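You operate a simulated robot arm through the tools that you are given. There is no shell and no other tool.

The job below is to be done with a simulated robot arm. You get a single attempt, and the scene is never put back.

JOB
Put two scoops of fine grit in the purple tub, then fold and clip the blue-band sack.
Fine: use the scoop with orange grip, lay it back on its rest and press the tub's lid on.

Only the result counts: the job must be done as asked and must still hold three seconds after the hand-in. Knocking over, shifting, dropping, spilling or breaking anything else fails it. A push-on lid holds only when it is set on centred and level and pressed home; a screw cap is set on level and turned clockwise until tight. Flat cloth is picked up by pressing the open fingertips on it (5 to 10 N) and closing them slowly along it; thin cloth reads only 2 to 8 mm in the jaws.

ROBOT AND FRAMES
A 6-joint arm with a two-finger gripper, fixed in place. Base frame: the origin is on the floor under the middle of its stand, x ahead of it, y to its left, z up; the work surface is at about z = 0.72. Lengths are in m, angles in degrees, forces in N, time in s.
It reaches about 1.298 m from its shoulder. Its first joint turns from -149.0 to 149.0 degrees. Payload 1.57 kg.
Tool frame: the origin (TCP) lies between the finger pads and is the grasp point; the fingertips stand 0.021 m ahead of it; z points along the fingers, y is the line along which they close. The gripper opens to 0.07 m; its body begins 0.05 m behind the TCP.
Orientation is that of the tool frame in the base frame, as a unit quaternion [x, y, z, w]. With the fingers straight down and closing along the base's y, the tool's x points along the base's -x, its y along +y and its z along -z.

CONTROLS
- The arm moves only by the tool step_arm. Its argument "targets" is a list that holds one entry, the list of rows, each a list of 6 numbers: the shift along the base's x, y, z in m, then the turn, a rotation vector about the base's x, y, z in rad. In form: [[[dx, dy, dz, wx, wy, wz], ...]]. A call has 1 to 20 rows; each row shifts and turns the commanded pose from where the row before left it. "hand" is the opening, from 0 (shut) to 1 (fully open), set as the call begins (left out, the last holds). Each row takes 0.2 s and may step no farther than 0.05 m and 8.6 degrees from the row before; otherwise, or with a gripper value out of range, the whole call is refused. A pose out of reach is approached as far as the arm can. The call stops where the force on the tool passes 90 N (or 10 N more than at its start, if that is more) or the arm is blocked; 0.2 s more then pass. Each finger travels about 0.0648 m/s and halts on what it meets, pressing with about 30 N; the grip force reading is that of the motor and also rises with nothing between the fingers. The clock runs only during rows and for 0.2 s after the last one: add rows that do not move to give the fingers time. It gives the time, the measured TCP pose, the force on the tool (base axes), the opening and the grip force at its end, in the units of the frame above (readings bear some noise), with the torque about the TCP (base axes, N m) and any sound that the robot's microphone picked up.
- Cameras (640 x 400 px; columns grow to the right, rows downward): "scene" is fixed at [0.0464, -0.4996, 1.521]; the picture's right is [0.60, -0.80, 0.00], its down [-0.47, -0.35, -0.81] and it looks along [0.65, 0.49, -0.58] (base axes); focal length 290 px, centre (320, 200). "wrist" rides on the gripper at [0.079, 0.004, -0.081] in the tool frame; the picture's right is [-0.05, 1.00, 0.00], its down [-0.67, -0.04, -0.74] and it looks along [-0.74, -0.04, 0.67] (tool axes); focal length 256 px, centre (320, 200). There is no depth. A picture from a camera that has moved, and an enlarged one, comes with that camera's place and axes in the base frame and with its lens. The place of the scene camera against the robot may be out by one fixed shift of up to 0.012 m in any direction.
- snapshot(camera): a new picture of that camera. The clock stands still meanwhile.
- lift_body(by): slides the trunk up (or, below 0, down) by that many m; the arm rides with it, the base frame stays. It gives what a move gives, with no picture.
- zoom(camera, box): a new picture of the part [left, top, right, bottom] of that camera's present view, enlarged. The clock stands still meanwhile.
- hand_in(): hands the job in; it is judged then, once.

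Places have to be worked out from the pictures, the camera data and where the tool is seen. Open the gripper and draw the arm clear of the work before you hand the job in, unless the task says otherwise.

The tools are called after "Emit:" as name(argument=value, ...) on one line, values as JSON. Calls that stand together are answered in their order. step_arm: Moves the arm, as the interface text tells. Its arguments: {"type":"object","properties":{"targets":{"type":"array","items":{"type":"array","items":{"type":"array","items":{"type":"number"}}}},"hand":{"type":"number"}},"required":["targets"]} The other tools are called the same way: lift_body (by) moves the trunk up or down; snapshot (camera) takes a picture; zoom (camera, box) takes an enlarged picture of a part of a camera's view; hand_in () hands the job in.

At the start:

```text
time_s: 0.0
tcp_pos: [0.6567, 0.1997, 1.285]
tcp_rot: [0.0, 1.0, 0.0, 0.001]
force: [0.0, -0.2, 0.2]
wrist_torque: [-0.01, -0.01, 0.02]
finger_gap: 0.0701
grip_force: 0.0
trunk travel left (down, up): [-0.967, 0.003]
```

scene: 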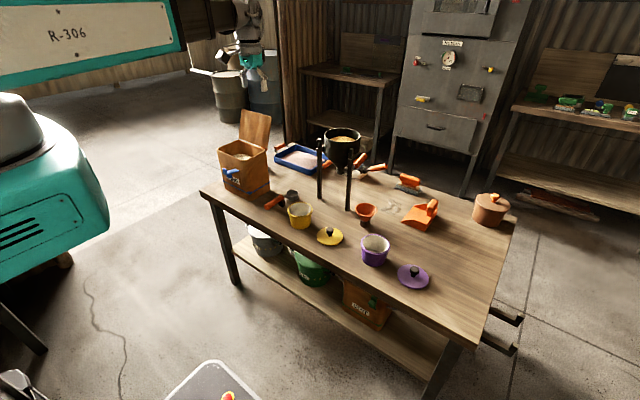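
wrist: 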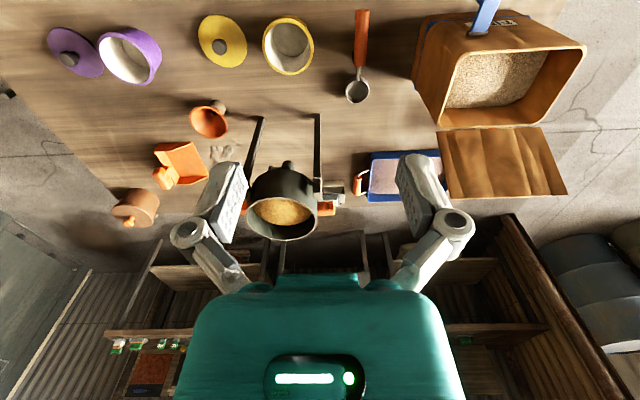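

I start by looking closely at the table with enlarged views before moving anything.

Emit:
zoom(camera="scene", box=[190, 100, 350, 200])

Emit:
zoom(camera="scene", box=[250, 160, 410, 260])

Emit:
zoom(camera="scene", box=[340, 150, 520, 300])

Emit:
zoom(camera="wrist", box=[340, 0, 600, 220])

Emit:
zoom(camera="wrist", box=[20, 0, 340, 250])

```text
4.00 times, centred on (270, 150) of scene
camera zoom: at [0.0464, -0.4996, 1.521], right [0.6, -0.8, 0.0], down [-0.47, -0.35, -0.81], along [0.65, 0.49, -0.58], focal length 1162 px, centre (520, 400)
```

zoom: 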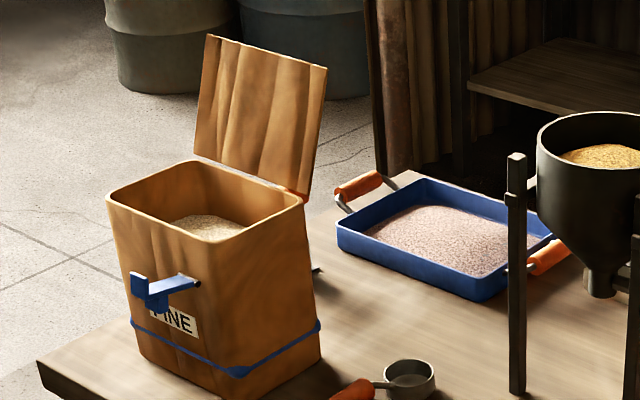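

```text
4.00 times, centred on (330, 210) of scene
camera zoom: at [0.0464, -0.4996, 1.521], right [0.6, -0.8, 0.0], down [-0.47, -0.35, -0.81], along [0.65, 0.49, -0.58], focal length 1162 px, centre (280, 160)
```

zoom: 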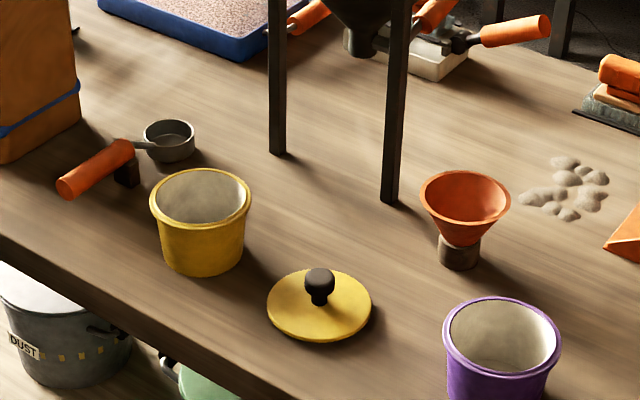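

```text
2.67 times, centred on (430, 225) of scene
camera zoom: at [0.0464, -0.4996, 1.521], right [0.6, -0.8, 0.0], down [-0.47, -0.35, -0.81], along [0.65, 0.49, -0.58], focal length 774 px, centre (27, 133)
```

zoom: 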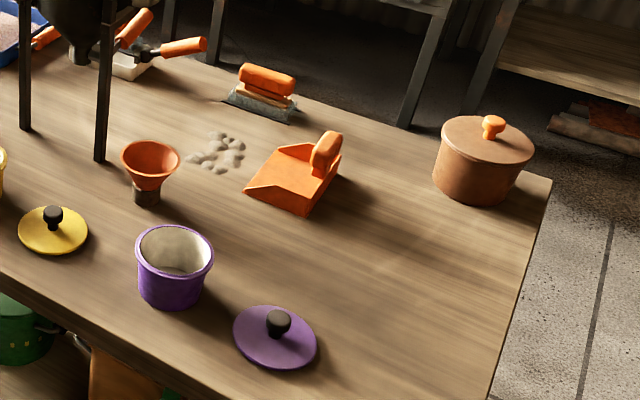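

```text
1.82 times, centred on (470, 110) of wrist
camera zoom: at [0.5774, 0.2039, 1.3673], right [0.05, 1.0, 0.0], down [0.67, -0.04, 0.74], along [0.74, -0.04, -0.67], focal length 465 px, centre (47, 364)
```

zoom: 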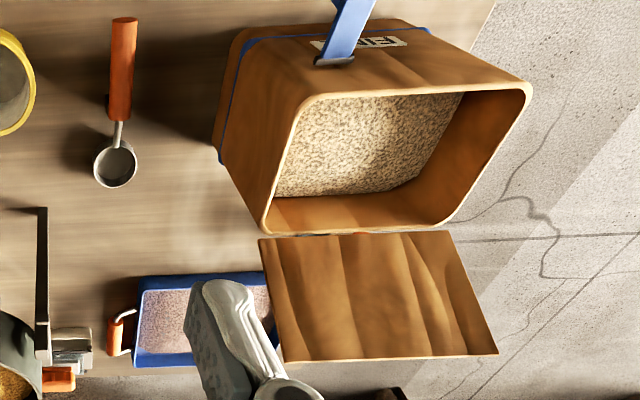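

```text
1.60 times, centred on (180, 125) of wrist
camera zoom: at [0.5774, 0.2039, 1.3673], right [0.05, 1.0, 0.0], down [0.67, -0.04, 0.74], along [0.74, -0.04, -0.67], focal length 410 px, centre (544, 320)
```

zoom: 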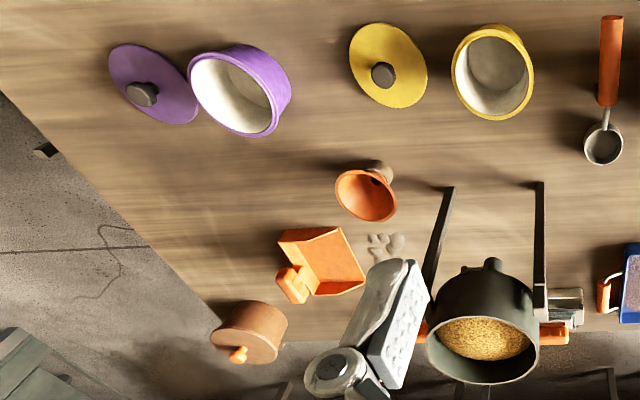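

The blue-band sack labelled FINE stands on the far left, open, with its top flap folded back and a blue lever or clip on its front. I look in more detail at the clip, the scoop on its rest, and the things near the hopper.

Emit:
zoom(camera="scene", box=[210, 130, 290, 200])

Emit:
zoom(camera="scene", box=[255, 175, 325, 235])

Emit:
zoom(camera="scene", box=[310, 120, 430, 200])

Emit:
zoom(camera="scene", box=[350, 225, 440, 300])

Emit:
zoom(camera="wrist", box=[330, 0, 430, 120])

Emit:
zoom(camera="wrist", box=[410, 0, 580, 100])

```text
5.71 times, centred on (250, 165) of scene
camera zoom: at [0.0464, -0.4996, 1.521], right [0.6, -0.8, 0.0], down [-0.47, -0.35, -0.81], along [0.65, 0.49, -0.58], focal length 1660 px, centre (720, 400)
```

zoom: 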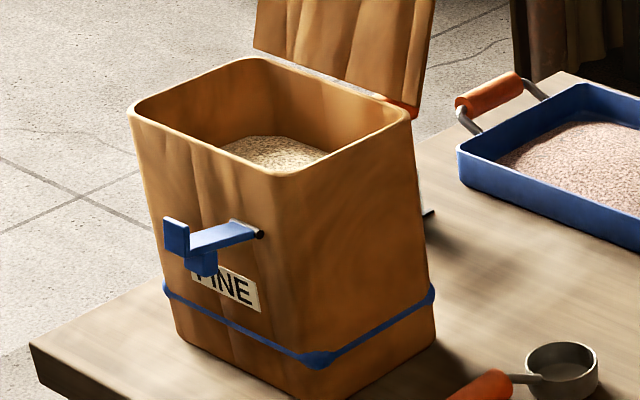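

```text
6.67 times, centred on (290, 205) of scene
camera zoom: at [0.0464, -0.4996, 1.521], right [0.6, -0.8, 0.0], down [-0.47, -0.35, -0.81], along [0.65, 0.49, -0.58], focal length 1936 px, centre (520, 167)
```

zoom: 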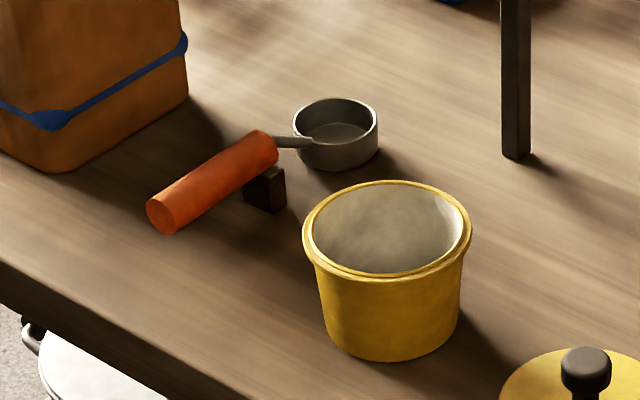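

```text
5.00 times, centred on (370, 160) of scene
camera zoom: at [0.0464, -0.4996, 1.521], right [0.6, -0.8, 0.0], down [-0.47, -0.35, -0.81], along [0.65, 0.49, -0.58], focal length 1452 px, centre (70, 400)
```

zoom: 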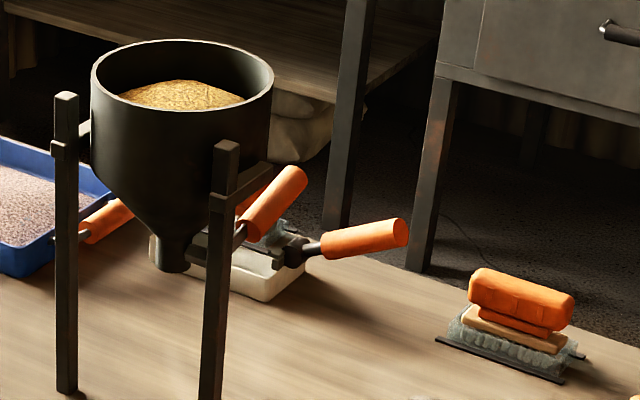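

```text
5.33 times, centred on (395, 262) of scene
camera zoom: at [0.0464, -0.4996, 1.521], right [0.6, -0.8, 0.0], down [-0.47, -0.35, -0.81], along [0.65, 0.49, -0.58], focal length 1549 px, centre (-80, -133)
```

zoom: 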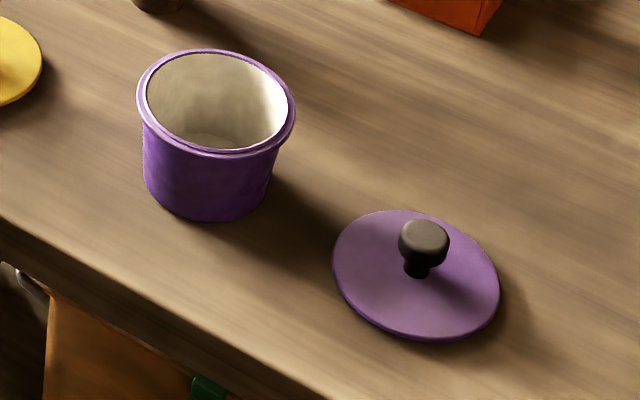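

```text
3.33 times, centred on (380, 60) of wrist
camera zoom: at [0.5774, 0.2039, 1.3673], right [0.05, 1.0, 0.0], down [0.67, -0.04, 0.74], along [0.74, -0.04, -0.67], focal length 853 px, centre (120, 667)
```

zoom: 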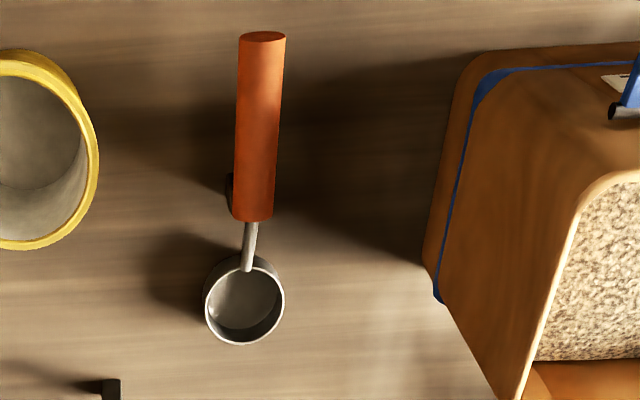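

```text
3.76 times, centred on (495, 50) of wrist
camera zoom: at [0.5774, 0.2039, 1.3673], right [0.05, 1.0, 0.0], down [0.67, -0.04, 0.74], along [0.74, -0.04, -0.67], focal length 964 px, centre (-339, 765)
```

zoom: 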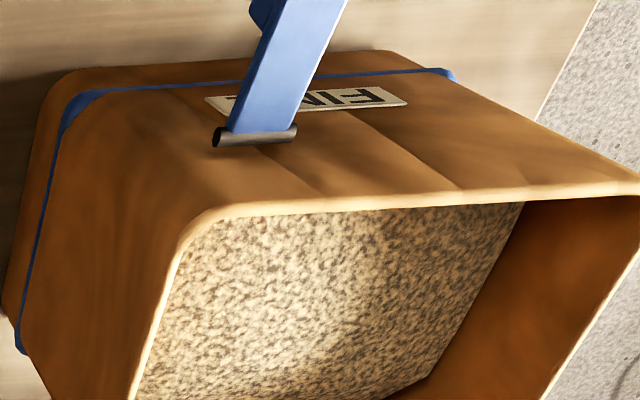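

The scoop with the orange grip lies on a small dark rest at about (0.77, 0.28). The FINE sack is centred near (0.80, 0.51) with its rim at about z 0.94, its flap hinged on the far (+x) side and the clip on the near side. I lower the wrist camera in free air for a closer look.

Emit:
step_arm(targets=[[[-0.012, 0.012, -0.045, 0, 0, 0], [-0.012, 0.012, -0.045, 0, 0, 0], [-0.012, 0.012, -0.045, 0, 0, 0], [-0.012, 0.012, -0.045, 0, 0, 0], [-0.012, 0.012, -0.045, 0, 0, 0], [-0.012, 0.012, -0.03, 0, 0, 0]]], hand=1)

Emit:
snapshot(camera="wrist")

Emit:
snapshot(camera="scene")

```text
time_s: 1.4
tcp_pos: [0.589, 0.268, 1.2865]
tcp_rot: [0.0, 1.0, -0.001, 0.0]
force: [0.2, -0.1, -0.5]
wrist_torque: [-0.03, -0.04, -0.03]
finger_gap: 0.0701
grip_force: 0.1
out of reach, approached as far as the arm can: row 1, 2, 3, 4, 5, 6
trunk travel left (down, up): [-0.967, 0.003]
```

```text
taken
camera wrist: at [0.5089, 0.2725, 1.3674], right [0.05, 1.0, 0.0], down [0.67, -0.04, 0.75], along [0.74, -0.04, -0.67], focal length 256 px, centre (320, 200)
```

wrist: 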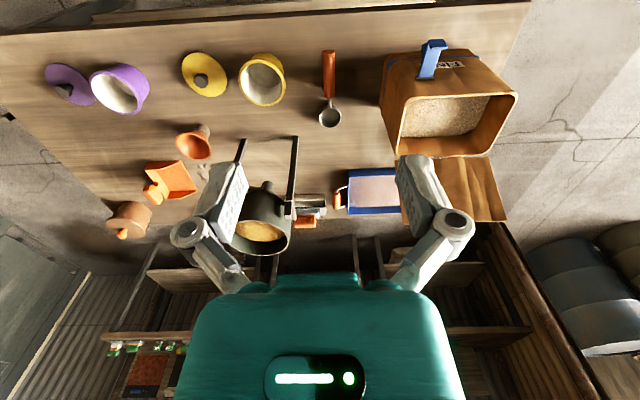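

```text
taken
```

scene: 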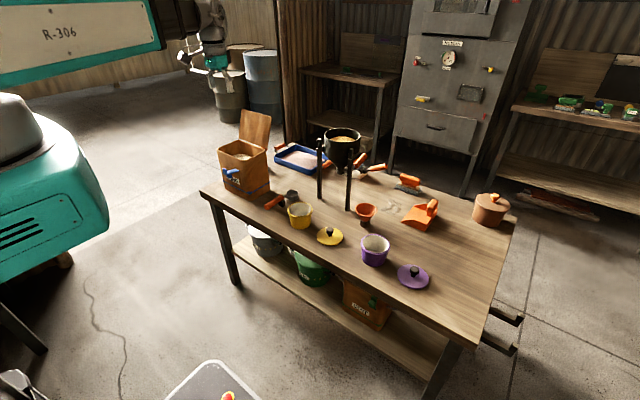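

The arm cannot go lower with the trunk this high, so I lower the trunk a good way, still well above the table, and check the readings.

Emit:
lift_body(by=-0.35)

Emit:
snapshot(camera="wrist")

Emit:
snapshot(camera="scene")

```text
time_s: 4.8
tcp_pos: [0.5905, 0.2687, 0.9368]
tcp_rot: [-0.001, 1.0, 0.0, 0.0]
force: [0.0, -0.4, 0.0]
wrist_torque: [0.01, -0.02, 0.0]
finger_gap: 0.07
grip_force: 0.1
trunk travel left (down, up): [-0.617, 0.353]
```

```text
taken
camera wrist: at [0.5094, 0.2721, 1.0173], right [0.05, 1.0, 0.0], down [0.67, -0.04, 0.74], along [0.74, -0.04, -0.67], focal length 256 px, centre (320, 200)
```

wrist: 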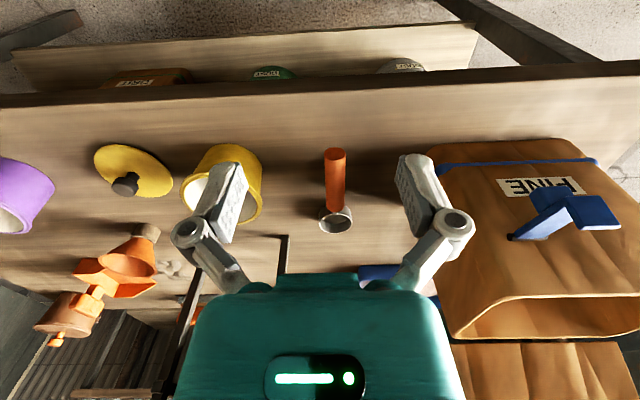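

```text
taken
```

scene: 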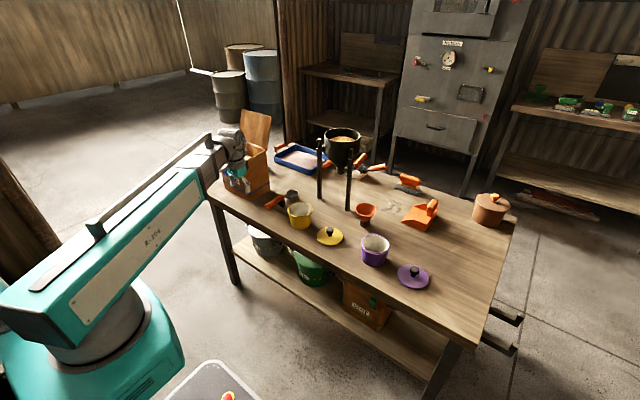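

The wrist now sits at z 0.937 with a clear view of the scoop, rest and sack front. I zoom into the scoop, the clip, and the arm itself.

Emit:
zoom(camera="wrist", box=[270, 120, 400, 250])

Emit:
zoom(camera="wrist", box=[420, 120, 640, 260])

Emit:
zoom(camera="scene", box=[150, 100, 310, 220])

Emit:
zoom(camera="scene", box=[0, 120, 280, 400])

```text
3.08 times, centred on (335, 185) of wrist
camera zoom: at [0.5094, 0.2721, 1.0173], right [0.05, 1.0, 0.0], down [0.67, -0.04, 0.74], along [0.74, -0.04, -0.67], focal length 788 px, centre (274, 246)
```

zoom: 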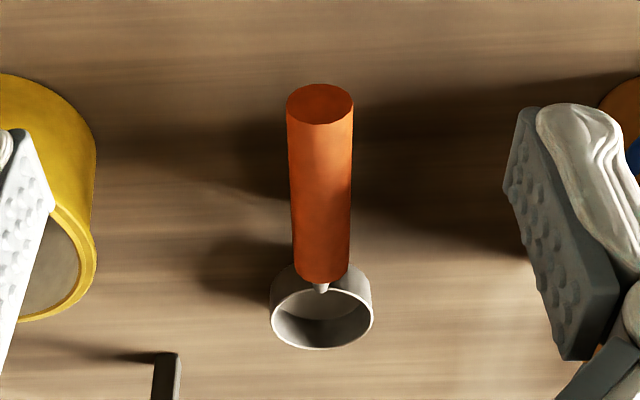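

```text
2.86 times, centred on (530, 190) of wrist
camera zoom: at [0.5094, 0.2721, 1.0173], right [0.05, 1.0, 0.0], down [0.67, -0.04, 0.74], along [0.74, -0.04, -0.67], focal length 731 px, centre (-280, 229)
```

zoom: 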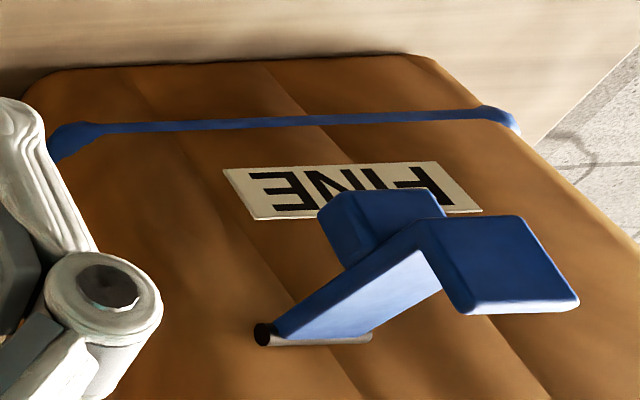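

```text
3.33 times, centred on (230, 160) of scene
camera zoom: at [0.0464, -0.4996, 1.521], right [0.6, -0.8, 0.0], down [-0.47, -0.35, -0.81], along [0.65, 0.49, -0.58], focal length 968 px, centre (620, 333)
```

zoom: 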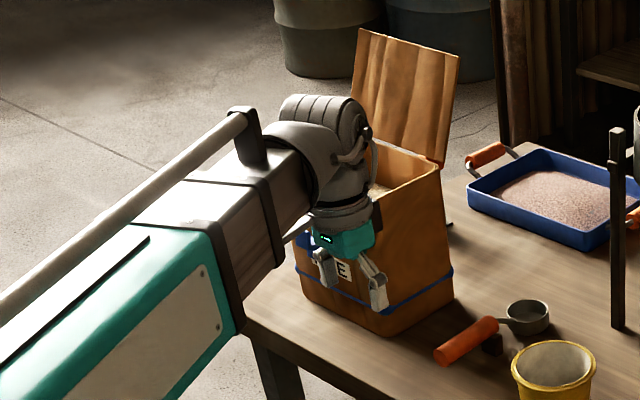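

```text
1.43 times, centred on (140, 260) of scene
camera zoom: at [0.0464, -0.4996, 1.521], right [0.6, -0.8, 0.0], down [-0.47, -0.35, -0.81], along [0.65, 0.49, -0.58], focal length 415 px, centre (577, 114)
```

zoom: 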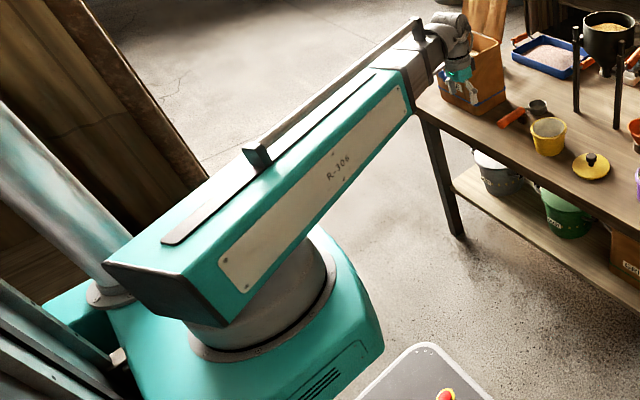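

The robot is a telescoping arm on a lifting trunk; I test whether step_arm itself can change height, with small free-air moves.

Emit:
step_arm(targets=[[[0, 0, 0.02, 0, 0, 0], [0, 0, 0, 0, 0, 0]]])

Emit:
step_arm(targets=[[[0, 0, -0.03, 0, 0, 0], [0, 0, 0, 0, 0, 0]]])

```text
time_s: 5.4
tcp_pos: [0.5895, 0.2693, 0.9353]
tcp_rot: [0.0, 1.0, 0.0, -0.001]
force: [-0.2, 1.0, -0.2]
wrist_torque: [-0.01, -0.02, -0.01]
finger_gap: 0.0702
grip_force: 0.0
out of reach, approached as far as the arm can: row 1
trunk travel left (down, up): [-0.617, 0.353]
```

```text
time_s: 6.0
tcp_pos: [0.5892, 0.2689, 0.9368]
tcp_rot: [0.0, 1.0, 0.001, 0.0]
force: [-1.6, 0.2, 0.3]
wrist_torque: [0.0, -0.01, 0.0]
finger_gap: 0.07
grip_force: 0.1
out of reach, approached as far as the arm can: row 1
trunk travel left (down, up): [-0.617, 0.353]
```

Height is set only by the trunk; the arm itself yaws, telescopes and turns its wrist. I test in free air how a pitch turn behaves, to find the distance from wrist axis to TCP.

Emit:
step_arm(targets=[[[0, 0, 0, 0, -0.14, 0], [0, 0, 0, 0, -0.14, 0], [0, 0, 0, 0, -0.14, 0], [0, 0, 0, 0, 0, 0]]])

Emit:
snapshot(camera="scene")

```text
time_s: 7.0
tcp_pos: [0.5889, 0.2682, 0.9528]
tcp_rot: [0.0, 0.978, 0.0, 0.209]
force: [0.5, 0.0, 0.1]
wrist_torque: [-0.01, -0.01, 0.02]
finger_gap: 0.0699
grip_force: 0.0
out of reach, approached as far as the arm can: row 2, 3
trunk travel left (down, up): [-0.617, 0.353]
```

```text
taken
```

scene: 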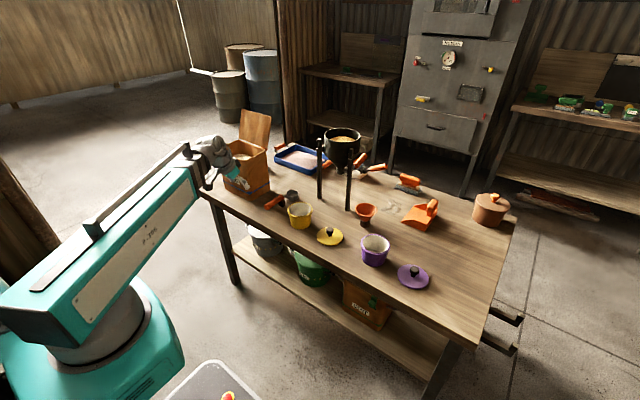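

The turn keeps x and y and lets z float, which gives a wrist-to-TCP lever of about 0.19 m. With this tilt the wrist camera looks almost level at the sack front, so I take pictures.

Emit:
snapshot(camera="wrist")

Emit:
zoom(camera="wrist", box=[420, 100, 640, 240])

Emit:
zoom(camera="wrist", box=[270, 60, 400, 160])

```text
taken
camera wrist: at [0.483, 0.2728, 0.9941], right [0.05, 1.0, 0.02], down [0.3, -0.04, 0.95], along [0.95, -0.04, -0.3], focal length 256 px, centre (320, 200)
```

wrist: 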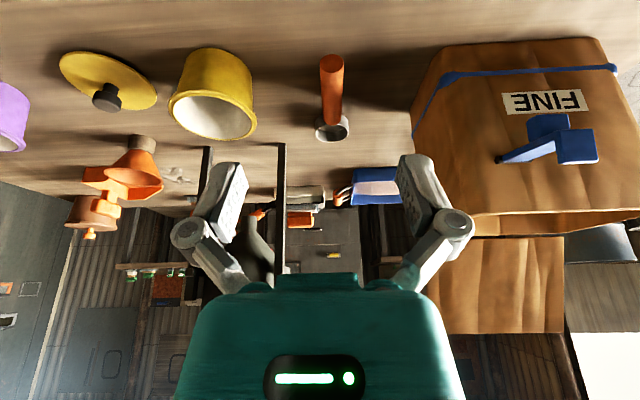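

```text
2.86 times, centred on (530, 170) of wrist
camera zoom: at [0.483, 0.2728, 0.9941], right [0.05, 1.0, 0.02], down [0.3, -0.04, 0.95], along [0.95, -0.04, -0.3], focal length 731 px, centre (-280, 286)
```

zoom: 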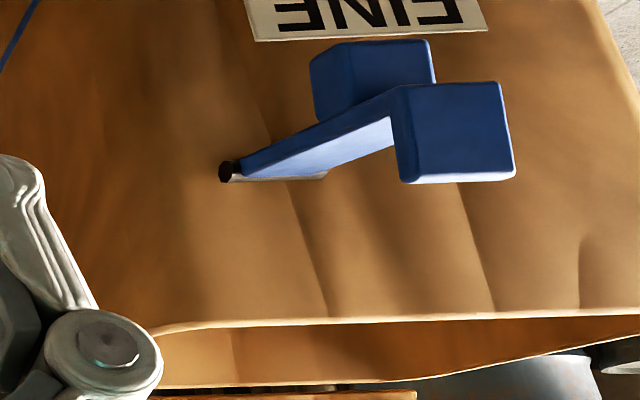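

```text
4.00 times, centred on (335, 110) of wrist
camera zoom: at [0.483, 0.2728, 0.9941], right [0.05, 1.0, 0.02], down [0.3, -0.04, 0.95], along [0.95, -0.04, -0.3], focal length 1024 px, centre (260, 560)
```

zoom: 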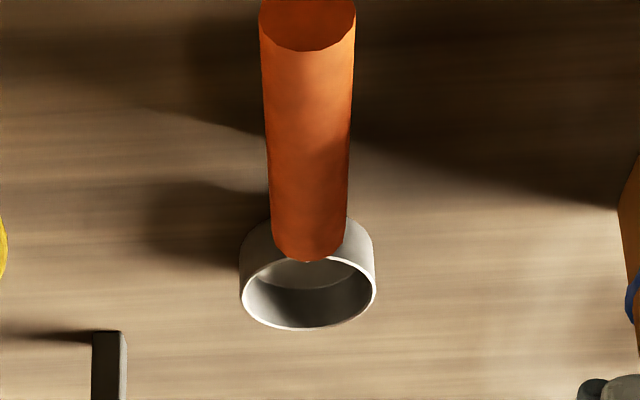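

The clip is a lever hinged on the sack front, with a hook plate at its end that would swing up and over the folded top. The scoop handle (about 25 mm thick) lies along +x at y≈0.280, x 0.705–0.81, z≈0.76. I tilt the gripper 30° forward and move above the handle.

Emit:
step_arm(targets=[[[0.0357, 0.0028, 0, 0, -0.0259, 0], [0.0357, 0.0028, 0, 0, -0.0259, 0], [0.0357, 0.0028, 0, 0, -0.0259, 0], [0.0357, 0.0028, 0, 0, -0.0259, 0], [0, 0, 0, 0, 0, 0]]], hand=1)

Emit:
lift_body(by=-0.1)

Emit:
snapshot(camera="wrist")

Emit:
zoom(camera="scene", box=[190, 130, 350, 230])

```text
time_s: 8.2
tcp_pos: [0.733, 0.2804, 0.961]
tcp_rot: [0.001, 0.966, 0.0, 0.26]
force: [0.0, -0.8, -0.6]
wrist_torque: [-0.04, 0.03, -0.01]
finger_gap: 0.0701
grip_force: 0.1
out of reach, approached as far as the arm can: row 1, 3
trunk travel left (down, up): [-0.617, 0.353]
```

```text
time_s: 9.6
tcp_pos: [0.7313, 0.2799, 0.8609]
tcp_rot: [-0.001, 0.966, 0.001, 0.259]
force: [-1.1, -0.8, -1.1]
wrist_torque: [-0.03, 0.03, -0.01]
finger_gap: 0.07
grip_force: 0.1
trunk travel left (down, up): [-0.517, 0.453]
```

```text
taken
camera wrist: at [0.6219, 0.2843, 0.8917], right [0.05, 1.0, 0.03], down [0.21, -0.04, 0.98], along [0.98, -0.04, -0.21], focal length 256 px, centre (320, 200)
```

wrist: 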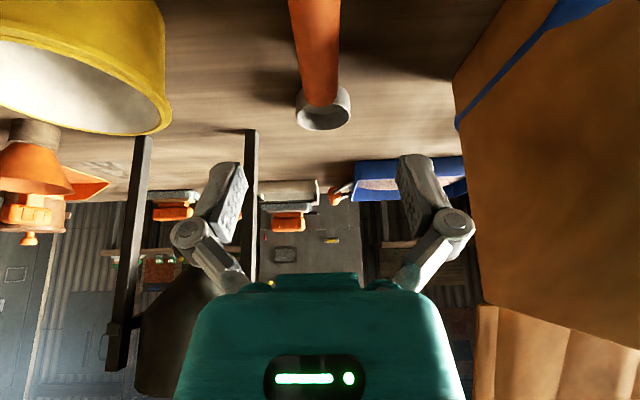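

```text
4.00 times, centred on (270, 180) of scene
camera zoom: at [0.0464, -0.4996, 1.521], right [0.6, -0.8, 0.0], down [-0.47, -0.35, -0.81], along [0.65, 0.49, -0.58], focal length 1162 px, centre (520, 280)
```

zoom: 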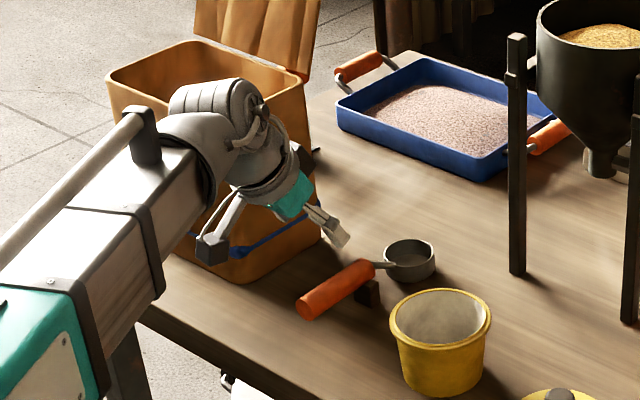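

The open fingers straddle the handle with the cup straight ahead. I lower the trunk 0.10 m to bring the pads to the handle's height.

Emit:
lift_body(by=-0.07)

Emit:
zoom(camera="scene", box=[230, 150, 330, 230])

Emit:
snapshot(camera="wrist")

```text
time_s: 10.6
tcp_pos: [0.7309, 0.28, 0.7895]
tcp_rot: [0.001, 0.966, 0.0, 0.259]
force: [0.4, -1.0, 0.0]
wrist_torque: [-0.03, 0.0, -0.02]
finger_gap: 0.0698
grip_force: 0.1
trunk travel left (down, up): [-0.447, 0.523]
```

```text
5.00 times, centred on (280, 190) of scene
camera zoom: at [0.0464, -0.4996, 1.521], right [0.6, -0.8, 0.0], down [-0.47, -0.35, -0.81], along [0.65, 0.49, -0.58], focal length 1452 px, centre (520, 250)
```

zoom: 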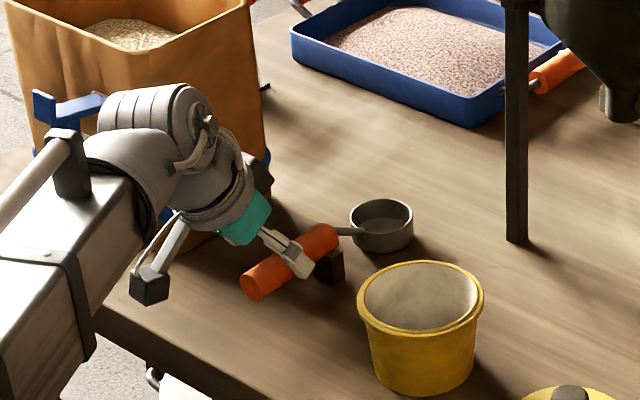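

```text
taken
camera wrist: at [0.6219, 0.2843, 0.8217], right [0.05, 1.0, 0.03], down [0.21, -0.04, 0.98], along [0.98, -0.04, -0.21], focal length 256 px, centre (320, 200)
```

wrist: 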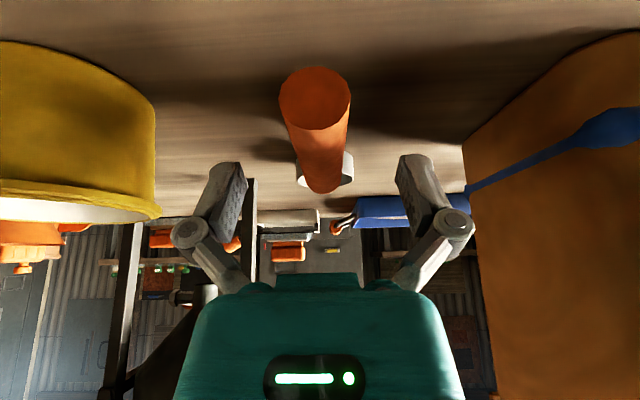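

The handle axis is at y≈0.280, z≈0.764 and it is level. I lower the last 25 mm and close on it.

Emit:
lift_body(by=-0.0255)

Emit:
step_arm(targets=[[[0, 0, 0, 0, 0, 0], [0, 0, 0, 0, 0, 0], [0, 0, 0, 0, 0, 0], [0, 0, 0, 0, 0, 0], [0, 0, 0, 0, 0, 0]]], hand=0)

Emit:
zoom(camera="scene", box=[230, 150, 330, 230])

Emit:
snapshot(camera="wrist")

```text
time_s: 11.3
tcp_pos: [0.732, 0.2801, 0.7652]
tcp_rot: [-0.001, 0.966, 0.0, 0.259]
force: [0.2, 0.8, -0.1]
wrist_torque: [-0.05, 0.01, -0.02]
finger_gap: 0.0701
grip_force: 0.0
trunk travel left (down, up): [-0.422, 0.548]
```

```text
time_s: 12.5
tcp_pos: [0.7314, 0.2808, 0.7652]
tcp_rot: [0.0, 0.966, 0.0, 0.259]
force: [-2.8, 0.0, 2.8]
wrist_torque: [0.03, -0.03, -0.01]
finger_gap: 0.0253
grip_force: 30.5
trunk travel left (down, up): [-0.422, 0.548]
```

```text
5.00 times, centred on (280, 190) of scene
camera zoom: at [0.0464, -0.4996, 1.521], right [0.6, -0.8, 0.0], down [-0.47, -0.35, -0.81], along [0.65, 0.49, -0.58], focal length 1452 px, centre (520, 250)
```

zoom: 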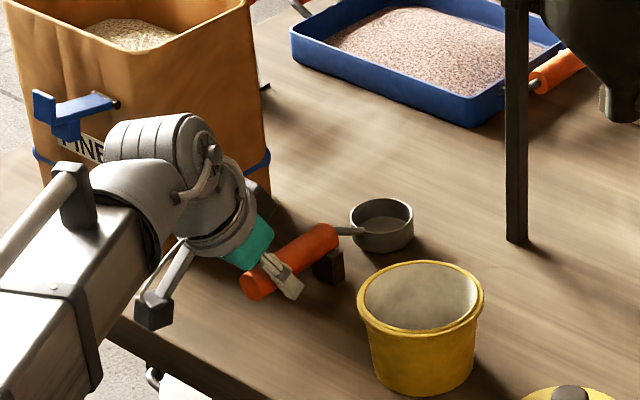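

```text
taken
camera wrist: at [0.6217, 0.2842, 0.7964], right [0.05, 1.0, 0.03], down [0.2, -0.04, 0.98], along [0.98, -0.04, -0.21], focal length 256 px, centre (320, 200)
```

wrist: 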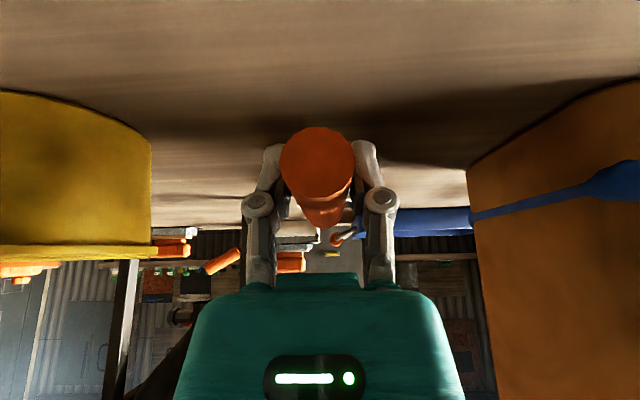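

The handle is gripped (gap 25.3 mm) at TCP (0.7315, 0.2804, 0.7652), trunk travel -0.422, which I note for laying it back. I lift it gently and check that it comes up level.

Emit:
lift_body(by=0.06)

Emit:
zoom(camera="scene", box=[230, 150, 330, 230])

Emit:
snapshot(camera="wrist")

```text
time_s: 13.5
tcp_pos: [0.7316, 0.2804, 0.8254]
tcp_rot: [0.0, 0.966, 0.0, 0.259]
force: [-0.2, 0.0, -0.7]
wrist_torque: [0.01, 0.11, 0.0]
finger_gap: 0.0251
grip_force: 29.9
trunk travel left (down, up): [-0.482, 0.488]
```

```text
5.00 times, centred on (280, 190) of scene
camera zoom: at [0.0464, -0.4996, 1.521], right [0.6, -0.8, 0.0], down [-0.47, -0.35, -0.81], along [0.65, 0.49, -0.58], focal length 1452 px, centre (520, 250)
```

zoom: 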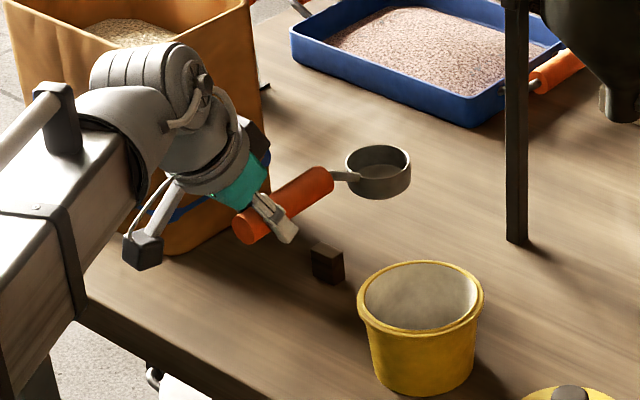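

```text
taken
camera wrist: at [0.622, 0.2843, 0.8561], right [0.05, 1.0, 0.03], down [0.21, -0.04, 0.98], along [0.98, -0.04, -0.21], focal length 256 px, centre (320, 200)
```

wrist: 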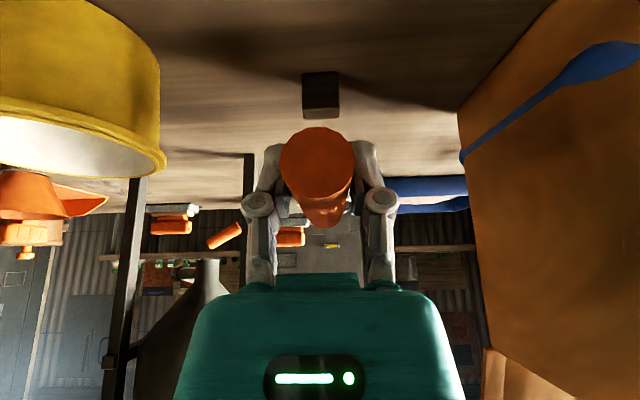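

The scoop is up, level, and the rest block stays put. I raise it well above the sack rim, then turn it so the cup points toward +y and bring it in front of the sack.

Emit:
lift_body(by=0.27)

Emit:
step_arm(targets=[[[-0.005, -0.006, 0, 0, 0, 0.1428], [-0.005, -0.006, 0, 0, 0, 0.1428], [-0.005, -0.006, 0, 0, 0, 0.1428], [-0.005, -0.006, 0, 0, 0, 0.1428], [-0.005, -0.006, 0, 0, 0, 0.1428], [-0.005, -0.006, 0, 0, 0, 0.1428], [0, 0, 0, 0, 0, 0.1428], [0, 0, 0, 0, 0, 0.1428], [0, 0, 0, 0, 0, 0.1428], [0, 0, 0, 0, 0, 0.1428], [0, 0, 0, 0, 0, 0.1428]]])

Emit:
snapshot(camera="scene")

Emit:
snapshot(camera="wrist")

```text
time_s: 16.3
tcp_pos: [0.7328, 0.2798, 1.094]
tcp_rot: [0.0, 0.966, 0.0, 0.258]
force: [-0.9, -0.2, -1.6]
wrist_torque: [0.0, 0.14, -0.02]
finger_gap: 0.0255
grip_force: 29.5
trunk travel left (down, up): [-0.752, 0.218]
```

```text
time_s: 18.7
tcp_pos: [0.7028, 0.2437, 1.0955]
tcp_rot: [0.684, -0.683, -0.183, -0.182]
force: [0.2, 0.1, -0.7]
wrist_torque: [-0.12, -0.02, 0.01]
finger_gap: 0.0252
grip_force: 29.7
trunk travel left (down, up): [-0.752, 0.218]
```

```text
taken
```

scene: 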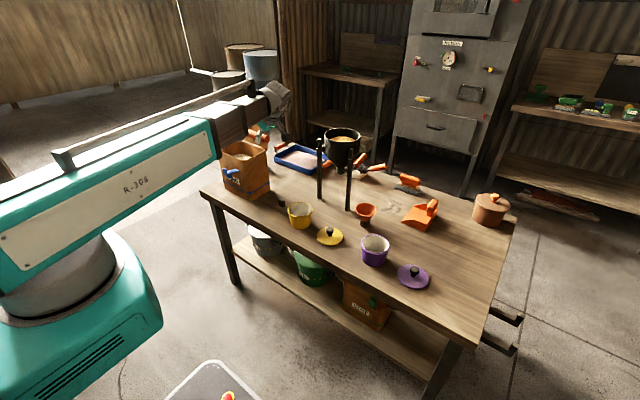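

```text
taken
camera wrist: at [0.6977, 0.1347, 1.126], right [-1.0, 0.04, 0.03], down [0.04, 0.2, 0.98], along [0.04, 0.98, -0.21], focal length 256 px, centre (320, 200)
```

wrist: 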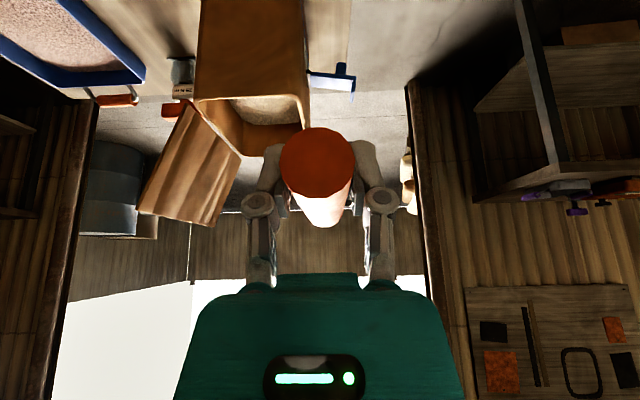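

This is a helpful side view of the sack, flap and clip. I enlarge it.

Emit:
zoom(camera="wrist", box=[120, 0, 380, 240])

Emit:
zoom(camera="wrist", box=[290, 40, 380, 120])

Emit:
zoom(camera="wrist", box=[150, 40, 250, 140])

```text
1.67 times, centred on (250, 120) of wrist
camera zoom: at [0.6977, 0.1347, 1.126], right [-1.0, 0.04, 0.03], down [0.04, 0.2, 0.98], along [0.04, 0.98, -0.21], focal length 427 px, centre (437, 333)
```

zoom: 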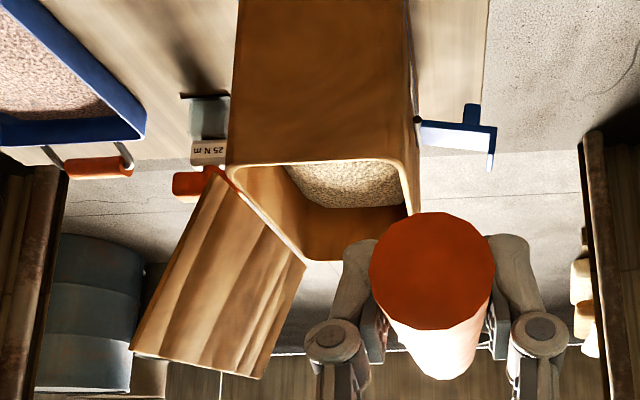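

```text
5.00 times, centred on (335, 80) of wrist
camera zoom: at [0.6977, 0.1347, 1.126], right [-1.0, 0.04, 0.03], down [0.04, 0.2, 0.98], along [0.04, 0.98, -0.21], focal length 1280 px, centre (245, 800)
```

zoom: 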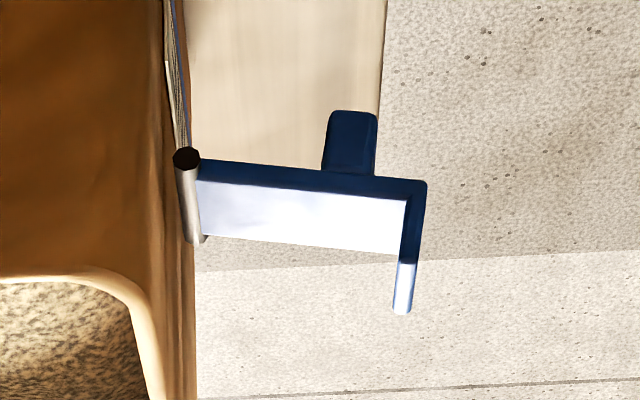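

```text
4.00 times, centred on (200, 90) of wrist
camera zoom: at [0.6977, 0.1347, 1.126], right [-1.0, 0.04, 0.03], down [0.04, 0.2, 0.98], along [0.04, 0.98, -0.21], focal length 1024 px, centre (800, 640)
```

zoom: 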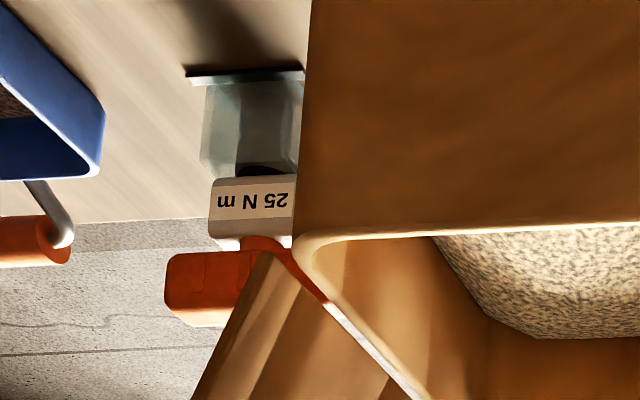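

From two views I place the sack rim at z≈0.934, x 0.733–0.858, y 0.415–0.605, the grit surface at z≈0.87, and the clip hinge at about (0.720, 0.44, 0.882) with a 6 cm lever. I raise a little, pitch the scoop 45° cup-down and bring it over the opening, still above the rim.

Emit:
lift_body(by=0.05)

Emit:
step_arm(targets=[[[0.0113, 0.0205, 0, -0.0982, 0, 0], [0.0113, 0.0205, 0, -0.0982, 0, 0], [0.0113, 0.0205, 0, -0.0982, 0, 0], [0.0113, 0.0205, 0, -0.0982, 0, 0], [0.0113, 0.0205, 0, -0.0982, 0, 0], [0.0113, 0.0205, 0, -0.0982, 0, 0], [0.0113, 0.0205, 0, -0.0982, 0, 0], [0.0113, 0.0205, 0, -0.0982, 0, 0], [0, 0, 0, 0, 0, 0]]])

Emit:
snapshot(camera="wrist")

Emit:
zoom(camera="scene", box=[190, 70, 310, 200])

```text
time_s: 19.6
tcp_pos: [0.702, 0.2443, 1.1446]
tcp_rot: [-0.683, 0.684, 0.182, 0.182]
force: [-0.4, 1.1, -2.0]
wrist_torque: [-0.09, -0.01, 0.01]
finger_gap: 0.0248
grip_force: 30.4
trunk travel left (down, up): [-0.802, 0.168]
```

```text
time_s: 21.6
tcp_pos: [0.7919, 0.4093, 1.1263]
tcp_rot: [0.701, -0.701, 0.093, 0.093]
force: [0.5, -0.5, -1.1]
wrist_torque: [-0.09, 0.03, -0.01]
finger_gap: 0.0252
grip_force: 30.1
out of reach, approached as far as the arm can: row 1, 2, 3, 4, 8
trunk travel left (down, up): [-0.802, 0.168]
```

```text
taken
camera wrist: at [0.7875, 0.3536, 1.2261], right [-1.0, 0.05, -0.01], down [0.04, 0.84, 0.54], along [0.04, 0.54, -0.84], focal length 256 px, centre (320, 200)
```

wrist: 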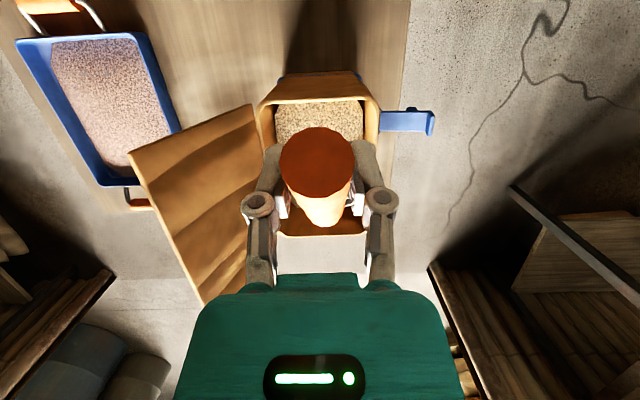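

```text
3.08 times, centred on (250, 135) of scene
camera zoom: at [0.0464, -0.4996, 1.521], right [0.6, -0.8, 0.0], down [-0.47, -0.35, -0.81], along [0.65, 0.49, -0.58], focal length 894 px, centre (535, 400)
```

zoom: 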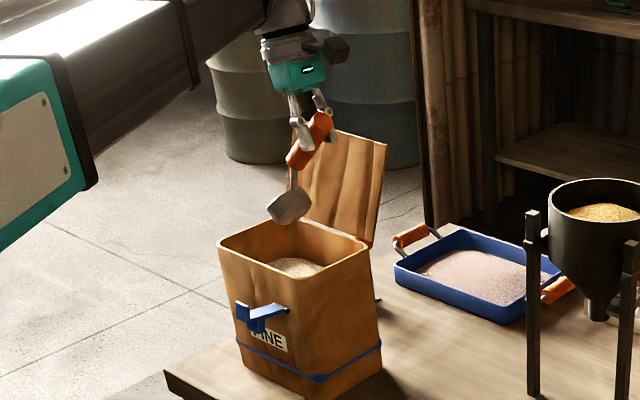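

The scoop hangs centred over the opening (sack centre x≈0.793). I pitch to 55°, then lower until the cup is in the grit, watching the force.

Emit:
step_arm(targets=[[[0.0005, 0.003, 0, -0.0873, 0, 0], [0.0005, 0.003, 0, -0.0873, 0, 0], [0, 0, 0, 0, 0, 0]]])

Emit:
lift_body(by=-0.13)

Emit:
zoom(camera="scene", box=[190, 90, 290, 200])

Emit:
snapshot(camera="wrist")

```text
time_s: 22.4
tcp_pos: [0.7933, 0.4142, 1.1378]
tcp_rot: [-0.69, 0.691, -0.154, -0.154]
force: [-0.1, -0.2, -0.5]
wrist_torque: [-0.03, 0.0, 0.02]
finger_gap: 0.0254
grip_force: 30.0
out of reach, approached as far as the arm can: row 1, 2
trunk travel left (down, up): [-0.802, 0.168]
```

```text
time_s: 24.0
tcp_pos: [0.7927, 0.4153, 1.0076]
tcp_rot: [-0.69, 0.69, -0.154, -0.154]
force: [-0.1, 0.3, -1.3]
wrist_torque: [-0.1, 0.01, 0.04]
finger_gap: 0.0253
grip_force: 29.6
trunk travel left (down, up): [-0.672, 0.298]
```

```text
3.64 times, centred on (240, 145) of scene
camera zoom: at [0.0464, -0.4996, 1.521], right [0.6, -0.8, 0.0], down [-0.47, -0.35, -0.81], along [0.65, 0.49, -0.58], focal length 1056 px, centre (611, 400)
```

zoom: 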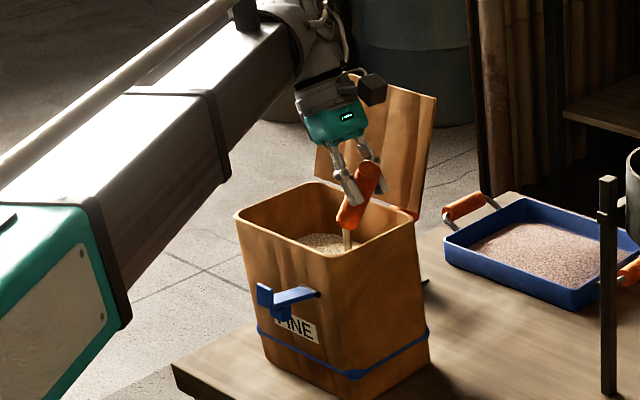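

```text
taken
camera wrist: at [0.7883, 0.3767, 1.1151], right [-1.0, 0.05, -0.02], down [0.04, 0.92, 0.39], along [0.04, 0.39, -0.92], focal length 256 px, centre (320, 200)
```

wrist: 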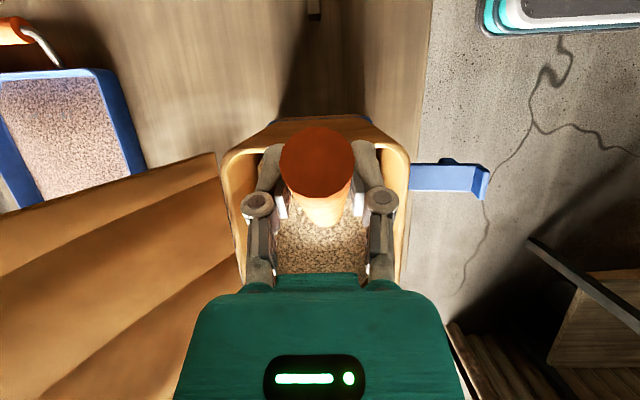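

All clear around the rim; the cup is about to touch the grit. I lower another 6 cm into the grit.

Emit:
lift_body(by=-0.03)

Emit:
lift_body(by=-0.03)

Emit:
zoom(camera="scene", box=[190, 90, 290, 200])

Emit:
snapshot(camera="wrist")

```text
time_s: 24.7
tcp_pos: [0.7929, 0.4146, 0.9776]
tcp_rot: [0.691, -0.69, 0.153, 0.152]
force: [0.3, 0.6, -1.6]
wrist_torque: [-0.12, 0.03, 0.04]
finger_gap: 0.0252
grip_force: 29.8
trunk travel left (down, up): [-0.642, 0.328]
```

```text
time_s: 25.4
tcp_pos: [0.7906, 0.4135, 0.9561]
tcp_rot: [-0.689, 0.69, -0.161, -0.152]
force: [-5.1, 6.6, 65.5]
wrist_torque: [-0.18, 0.58, 0.13]
finger_gap: 0.0261
grip_force: 30.2
trunk travel left (down, up): [-0.613, 0.357]
stopped: the force on the tool passed its limit at 105 N (the readings are from after the stop); the commanded pose is now the measured one
```

```text
3.64 times, centred on (240, 145) of scene
camera zoom: at [0.0464, -0.4996, 1.521], right [0.6, -0.8, 0.0], down [-0.47, -0.35, -0.81], along [0.65, 0.49, -0.58], focal length 1056 px, centre (611, 400)
```

zoom: 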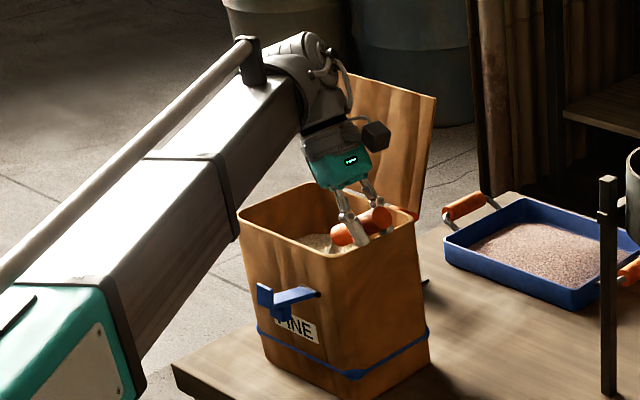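

```text
taken
camera wrist: at [0.7851, 0.3772, 1.0638], right [-1.0, 0.05, -0.04], down [0.03, 0.92, 0.39], along [0.05, 0.38, -0.92], focal length 256 px, centre (320, 200)
```

wrist: 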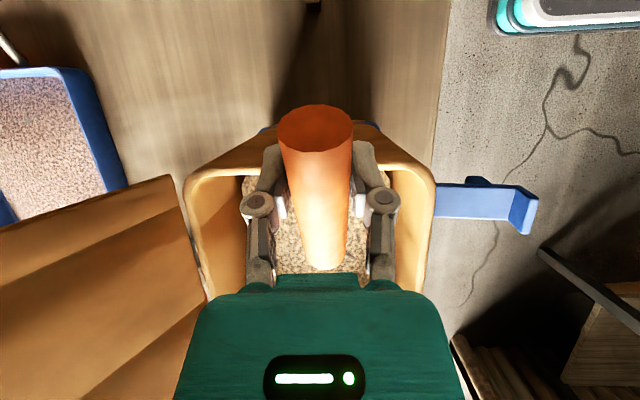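

The force rose to 105 N: with the TCP right above the sack's near-y rim (y≈0.415), my fingertips pressed on the rim, and the scoop seems to have pivoted in the grip. I lift off straight up and inspect everything.

Emit:
lift_body(by=0.02)

Emit:
lift_body(by=0.06)

Emit:
zoom(camera="scene", box=[190, 90, 290, 200])

Emit:
snapshot(camera="wrist")

Emit:
snapshot(camera="scene")

```text
time_s: 26.1
tcp_pos: [0.7969, 0.417, 0.9682]
tcp_rot: [-0.69, 0.69, -0.159, -0.151]
force: [-0.2, 1.1, -1.6]
wrist_torque: [-0.15, 0.0, 0.0]
finger_gap: 0.0253
grip_force: 29.5
trunk travel left (down, up): [-0.633, 0.337]
```

```text
time_s: 27.1
tcp_pos: [0.796, 0.4162, 1.0292]
tcp_rot: [-0.689, 0.69, -0.158, -0.152]
force: [1.2, 0.2, -1.4]
wrist_torque: [-0.15, -0.02, -0.01]
finger_gap: 0.025
grip_force: 30.0
trunk travel left (down, up): [-0.693, 0.277]
```

```text
3.64 times, centred on (240, 145) of scene
camera zoom: at [0.0464, -0.4996, 1.521], right [0.6, -0.8, 0.0], down [-0.47, -0.35, -0.81], along [0.65, 0.49, -0.58], focal length 1056 px, centre (611, 400)
```

zoom: 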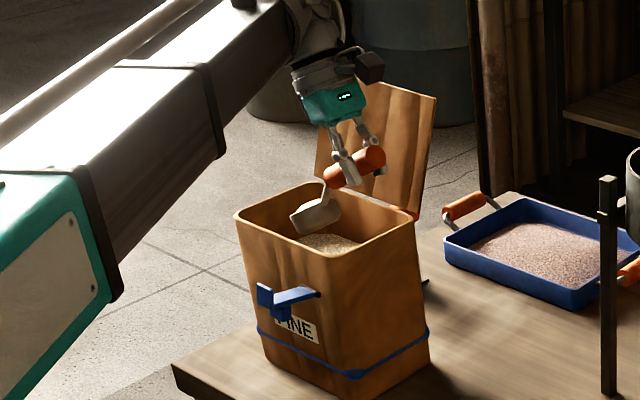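

```text
taken
camera wrist: at [0.791, 0.3791, 1.1371], right [-1.0, 0.05, -0.03], down [0.03, 0.92, 0.39], along [0.05, 0.39, -0.92], focal length 256 px, centre (320, 200)
```

wrist: 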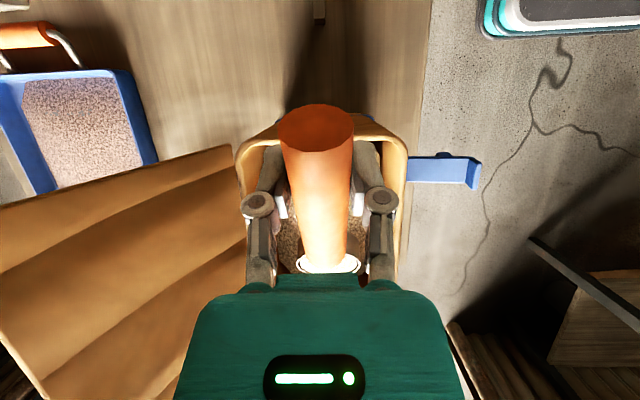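

```text
taken
```

scene: 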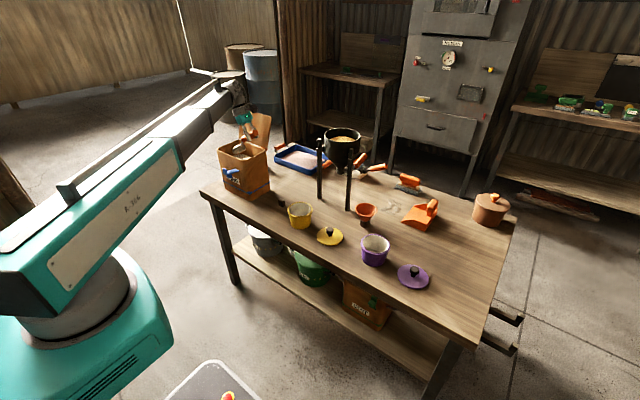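

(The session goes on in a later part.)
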